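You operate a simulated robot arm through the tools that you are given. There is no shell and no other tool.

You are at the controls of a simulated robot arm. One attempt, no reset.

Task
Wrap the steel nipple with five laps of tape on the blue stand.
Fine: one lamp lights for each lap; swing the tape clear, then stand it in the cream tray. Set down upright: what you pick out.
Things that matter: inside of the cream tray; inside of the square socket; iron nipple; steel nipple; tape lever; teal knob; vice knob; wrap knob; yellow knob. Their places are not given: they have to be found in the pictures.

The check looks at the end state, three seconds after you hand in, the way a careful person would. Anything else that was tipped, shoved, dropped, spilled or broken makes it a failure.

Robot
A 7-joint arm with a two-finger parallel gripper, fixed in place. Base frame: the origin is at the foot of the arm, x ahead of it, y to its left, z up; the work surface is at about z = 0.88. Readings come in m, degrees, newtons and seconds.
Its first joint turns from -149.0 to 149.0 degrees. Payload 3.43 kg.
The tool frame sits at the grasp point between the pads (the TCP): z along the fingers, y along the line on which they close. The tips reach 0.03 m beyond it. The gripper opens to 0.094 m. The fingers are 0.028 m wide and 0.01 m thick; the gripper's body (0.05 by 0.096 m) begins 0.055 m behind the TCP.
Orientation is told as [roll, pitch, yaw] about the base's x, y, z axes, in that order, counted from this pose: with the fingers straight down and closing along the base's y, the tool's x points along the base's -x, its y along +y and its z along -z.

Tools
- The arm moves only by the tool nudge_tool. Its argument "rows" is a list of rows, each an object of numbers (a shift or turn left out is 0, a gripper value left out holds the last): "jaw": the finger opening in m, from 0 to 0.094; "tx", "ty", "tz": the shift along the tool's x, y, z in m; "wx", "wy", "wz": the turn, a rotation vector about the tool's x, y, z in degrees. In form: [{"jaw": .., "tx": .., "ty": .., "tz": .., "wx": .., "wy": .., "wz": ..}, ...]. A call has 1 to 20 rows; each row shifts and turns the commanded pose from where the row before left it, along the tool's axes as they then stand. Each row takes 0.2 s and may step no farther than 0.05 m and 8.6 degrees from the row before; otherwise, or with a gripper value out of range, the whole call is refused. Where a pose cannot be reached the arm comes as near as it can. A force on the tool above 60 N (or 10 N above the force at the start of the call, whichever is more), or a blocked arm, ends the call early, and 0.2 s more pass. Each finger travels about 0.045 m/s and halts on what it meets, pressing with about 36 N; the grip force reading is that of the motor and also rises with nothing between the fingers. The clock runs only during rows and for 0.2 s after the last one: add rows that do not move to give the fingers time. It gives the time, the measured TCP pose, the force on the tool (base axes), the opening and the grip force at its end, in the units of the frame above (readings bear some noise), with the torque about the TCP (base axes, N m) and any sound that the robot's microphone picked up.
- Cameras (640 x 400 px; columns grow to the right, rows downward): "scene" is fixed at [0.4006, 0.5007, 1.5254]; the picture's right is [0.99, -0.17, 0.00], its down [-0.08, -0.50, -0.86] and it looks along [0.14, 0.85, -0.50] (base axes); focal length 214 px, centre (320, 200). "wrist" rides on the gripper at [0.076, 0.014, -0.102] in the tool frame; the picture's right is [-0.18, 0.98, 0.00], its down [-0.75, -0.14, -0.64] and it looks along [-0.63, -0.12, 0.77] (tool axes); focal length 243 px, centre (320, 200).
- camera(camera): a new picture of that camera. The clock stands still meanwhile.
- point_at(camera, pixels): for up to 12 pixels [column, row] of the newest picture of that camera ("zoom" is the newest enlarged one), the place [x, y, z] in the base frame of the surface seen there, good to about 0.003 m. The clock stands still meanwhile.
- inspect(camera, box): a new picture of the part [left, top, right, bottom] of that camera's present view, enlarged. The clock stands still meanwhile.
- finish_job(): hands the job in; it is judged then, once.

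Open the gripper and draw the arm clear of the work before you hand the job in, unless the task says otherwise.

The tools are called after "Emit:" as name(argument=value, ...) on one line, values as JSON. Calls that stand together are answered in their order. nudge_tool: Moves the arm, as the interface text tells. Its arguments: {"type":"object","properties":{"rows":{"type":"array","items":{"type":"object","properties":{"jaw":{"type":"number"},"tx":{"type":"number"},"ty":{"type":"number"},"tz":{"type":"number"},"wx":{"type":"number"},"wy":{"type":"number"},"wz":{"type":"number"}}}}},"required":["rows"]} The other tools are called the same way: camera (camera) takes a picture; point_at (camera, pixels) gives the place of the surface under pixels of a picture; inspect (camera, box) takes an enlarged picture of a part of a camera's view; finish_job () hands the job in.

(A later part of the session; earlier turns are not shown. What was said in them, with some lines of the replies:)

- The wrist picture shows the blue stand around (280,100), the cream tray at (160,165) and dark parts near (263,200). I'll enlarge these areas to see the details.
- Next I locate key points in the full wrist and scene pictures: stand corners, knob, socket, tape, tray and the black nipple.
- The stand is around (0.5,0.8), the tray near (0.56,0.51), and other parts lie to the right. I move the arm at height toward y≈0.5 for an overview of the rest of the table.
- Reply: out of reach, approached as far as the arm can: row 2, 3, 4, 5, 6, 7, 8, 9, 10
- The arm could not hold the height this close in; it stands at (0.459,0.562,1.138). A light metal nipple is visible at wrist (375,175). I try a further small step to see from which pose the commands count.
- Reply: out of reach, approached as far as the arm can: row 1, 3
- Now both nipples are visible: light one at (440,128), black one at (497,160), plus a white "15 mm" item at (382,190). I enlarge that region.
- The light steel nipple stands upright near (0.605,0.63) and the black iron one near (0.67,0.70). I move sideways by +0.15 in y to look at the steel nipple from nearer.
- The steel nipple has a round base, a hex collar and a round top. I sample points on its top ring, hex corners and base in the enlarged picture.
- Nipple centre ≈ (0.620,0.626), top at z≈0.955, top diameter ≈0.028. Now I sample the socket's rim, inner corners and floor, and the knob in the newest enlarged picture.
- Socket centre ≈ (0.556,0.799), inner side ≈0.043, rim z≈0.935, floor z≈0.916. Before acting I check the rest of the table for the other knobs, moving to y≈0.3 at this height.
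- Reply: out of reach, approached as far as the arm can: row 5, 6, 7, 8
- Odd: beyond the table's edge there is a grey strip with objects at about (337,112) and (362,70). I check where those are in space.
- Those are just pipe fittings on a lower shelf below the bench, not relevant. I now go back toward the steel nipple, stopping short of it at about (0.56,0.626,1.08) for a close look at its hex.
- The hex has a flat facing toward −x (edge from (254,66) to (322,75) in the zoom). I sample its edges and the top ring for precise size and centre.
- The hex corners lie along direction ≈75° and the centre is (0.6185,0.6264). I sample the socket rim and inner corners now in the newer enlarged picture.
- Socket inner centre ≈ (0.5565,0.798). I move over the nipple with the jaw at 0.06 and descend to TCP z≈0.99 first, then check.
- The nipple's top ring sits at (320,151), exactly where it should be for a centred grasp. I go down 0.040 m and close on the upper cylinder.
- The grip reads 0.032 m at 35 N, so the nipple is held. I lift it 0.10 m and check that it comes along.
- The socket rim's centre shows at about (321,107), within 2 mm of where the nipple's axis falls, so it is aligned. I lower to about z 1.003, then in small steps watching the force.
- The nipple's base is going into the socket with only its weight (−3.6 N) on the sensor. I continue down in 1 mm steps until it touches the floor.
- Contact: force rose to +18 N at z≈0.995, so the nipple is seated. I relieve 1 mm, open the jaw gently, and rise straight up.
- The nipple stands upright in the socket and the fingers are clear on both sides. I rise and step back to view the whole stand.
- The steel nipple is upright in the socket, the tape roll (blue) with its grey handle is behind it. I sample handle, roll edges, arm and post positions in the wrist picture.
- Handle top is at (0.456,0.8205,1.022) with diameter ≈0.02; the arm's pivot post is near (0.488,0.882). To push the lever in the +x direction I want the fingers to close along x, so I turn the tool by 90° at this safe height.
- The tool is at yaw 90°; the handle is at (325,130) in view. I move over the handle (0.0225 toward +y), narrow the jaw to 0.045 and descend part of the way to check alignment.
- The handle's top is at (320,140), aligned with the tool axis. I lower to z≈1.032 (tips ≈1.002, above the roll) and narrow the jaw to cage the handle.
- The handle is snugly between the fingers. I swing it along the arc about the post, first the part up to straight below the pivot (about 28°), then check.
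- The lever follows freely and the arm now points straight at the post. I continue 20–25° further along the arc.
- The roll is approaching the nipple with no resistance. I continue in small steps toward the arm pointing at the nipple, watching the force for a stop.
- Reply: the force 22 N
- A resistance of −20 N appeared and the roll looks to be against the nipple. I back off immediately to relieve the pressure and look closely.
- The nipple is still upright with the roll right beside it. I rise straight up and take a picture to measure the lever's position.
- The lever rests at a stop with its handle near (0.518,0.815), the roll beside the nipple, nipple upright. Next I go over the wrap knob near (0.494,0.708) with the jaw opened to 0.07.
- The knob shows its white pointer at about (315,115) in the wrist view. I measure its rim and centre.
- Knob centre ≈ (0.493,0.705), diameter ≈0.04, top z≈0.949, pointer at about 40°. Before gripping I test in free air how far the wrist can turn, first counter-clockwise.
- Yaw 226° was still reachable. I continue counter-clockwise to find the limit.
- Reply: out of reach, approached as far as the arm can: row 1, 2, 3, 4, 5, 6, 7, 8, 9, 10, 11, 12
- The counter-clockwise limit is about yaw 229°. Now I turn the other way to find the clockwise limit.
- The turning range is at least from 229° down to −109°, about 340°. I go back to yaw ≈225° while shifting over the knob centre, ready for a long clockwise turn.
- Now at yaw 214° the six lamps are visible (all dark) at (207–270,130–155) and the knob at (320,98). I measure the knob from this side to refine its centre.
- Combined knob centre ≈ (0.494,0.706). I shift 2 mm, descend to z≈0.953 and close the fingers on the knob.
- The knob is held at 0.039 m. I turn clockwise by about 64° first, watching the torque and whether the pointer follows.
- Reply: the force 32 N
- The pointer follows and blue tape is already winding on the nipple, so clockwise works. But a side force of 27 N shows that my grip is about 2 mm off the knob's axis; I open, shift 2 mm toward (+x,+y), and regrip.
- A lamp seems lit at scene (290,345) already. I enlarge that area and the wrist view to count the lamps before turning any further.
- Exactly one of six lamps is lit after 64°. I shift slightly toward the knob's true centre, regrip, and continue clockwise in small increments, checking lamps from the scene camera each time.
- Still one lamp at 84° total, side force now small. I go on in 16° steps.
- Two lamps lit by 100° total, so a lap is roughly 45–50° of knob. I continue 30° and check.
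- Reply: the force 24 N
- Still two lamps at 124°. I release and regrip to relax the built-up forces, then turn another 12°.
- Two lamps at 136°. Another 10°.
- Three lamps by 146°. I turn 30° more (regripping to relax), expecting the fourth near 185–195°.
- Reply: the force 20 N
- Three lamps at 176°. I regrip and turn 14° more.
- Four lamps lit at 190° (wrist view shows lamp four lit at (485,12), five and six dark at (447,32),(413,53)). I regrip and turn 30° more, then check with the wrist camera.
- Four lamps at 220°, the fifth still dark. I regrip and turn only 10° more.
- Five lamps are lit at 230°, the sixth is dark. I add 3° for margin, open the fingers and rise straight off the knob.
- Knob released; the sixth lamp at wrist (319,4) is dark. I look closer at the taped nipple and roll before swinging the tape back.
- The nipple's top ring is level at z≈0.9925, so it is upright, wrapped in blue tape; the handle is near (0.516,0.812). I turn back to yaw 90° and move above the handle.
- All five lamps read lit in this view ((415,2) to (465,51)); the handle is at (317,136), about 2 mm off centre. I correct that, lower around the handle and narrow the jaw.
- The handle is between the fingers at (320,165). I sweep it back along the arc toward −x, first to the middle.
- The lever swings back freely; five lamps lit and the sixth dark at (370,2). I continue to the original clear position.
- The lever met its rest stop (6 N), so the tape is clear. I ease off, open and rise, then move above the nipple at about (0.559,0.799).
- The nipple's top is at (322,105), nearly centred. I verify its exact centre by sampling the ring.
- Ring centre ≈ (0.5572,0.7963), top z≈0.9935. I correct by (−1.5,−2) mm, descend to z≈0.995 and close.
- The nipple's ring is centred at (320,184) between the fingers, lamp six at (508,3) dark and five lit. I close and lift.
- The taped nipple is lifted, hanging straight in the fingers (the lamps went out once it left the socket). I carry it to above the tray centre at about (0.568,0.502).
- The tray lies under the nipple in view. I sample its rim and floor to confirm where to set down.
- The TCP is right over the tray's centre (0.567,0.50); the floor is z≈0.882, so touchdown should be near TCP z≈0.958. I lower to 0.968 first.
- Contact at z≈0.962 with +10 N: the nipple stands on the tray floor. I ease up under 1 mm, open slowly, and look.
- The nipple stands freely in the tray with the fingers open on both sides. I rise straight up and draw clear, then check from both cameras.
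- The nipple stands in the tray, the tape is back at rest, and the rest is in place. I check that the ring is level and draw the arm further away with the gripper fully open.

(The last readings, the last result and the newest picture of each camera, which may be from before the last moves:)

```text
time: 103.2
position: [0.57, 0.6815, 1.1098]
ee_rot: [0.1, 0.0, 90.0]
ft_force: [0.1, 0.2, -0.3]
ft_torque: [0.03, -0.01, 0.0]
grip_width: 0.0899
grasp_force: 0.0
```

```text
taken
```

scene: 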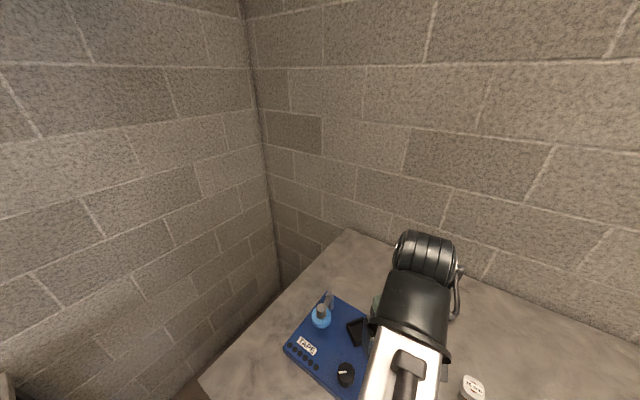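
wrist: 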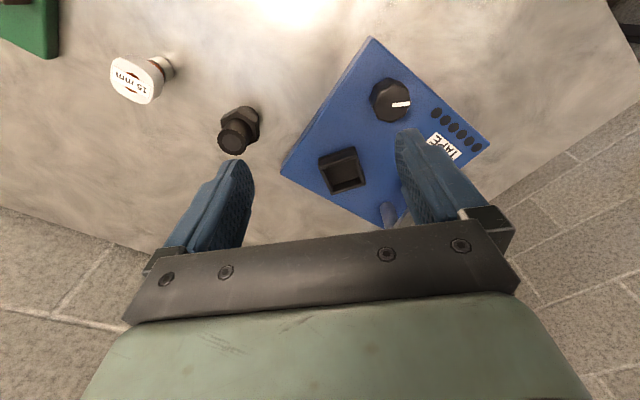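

The ring of the nipple is level at z≈0.959 in the tray at (0.569,0.500). The socket is empty, the lever is at rest, all other parts are undisturbed, and the gripper is open and clear. I hand the job in.

Emit:
finish_job()

```text
The job is handed in.
```

The steel nipple is wrapped with five laps of tape and stands upright in the middle of the cream tray. I've handed the job in, but I haven't seen the check's result.

- **Laps:** I turned the wrap knob clockwise until five lamps were lit, then added about 3° for margin. The sixth lamp stayed dark. The lamps went out when I lifted the nipple from the socket.
- **Tape lever:** I swung it back until it met its rest stop.
- **Nipple:** its top ring read level after I let go, so it is standing straight.
- **Everything else:** I saw nothing else tipped or moved in the last pictures. The gripper is open and the arm is clear of the work.
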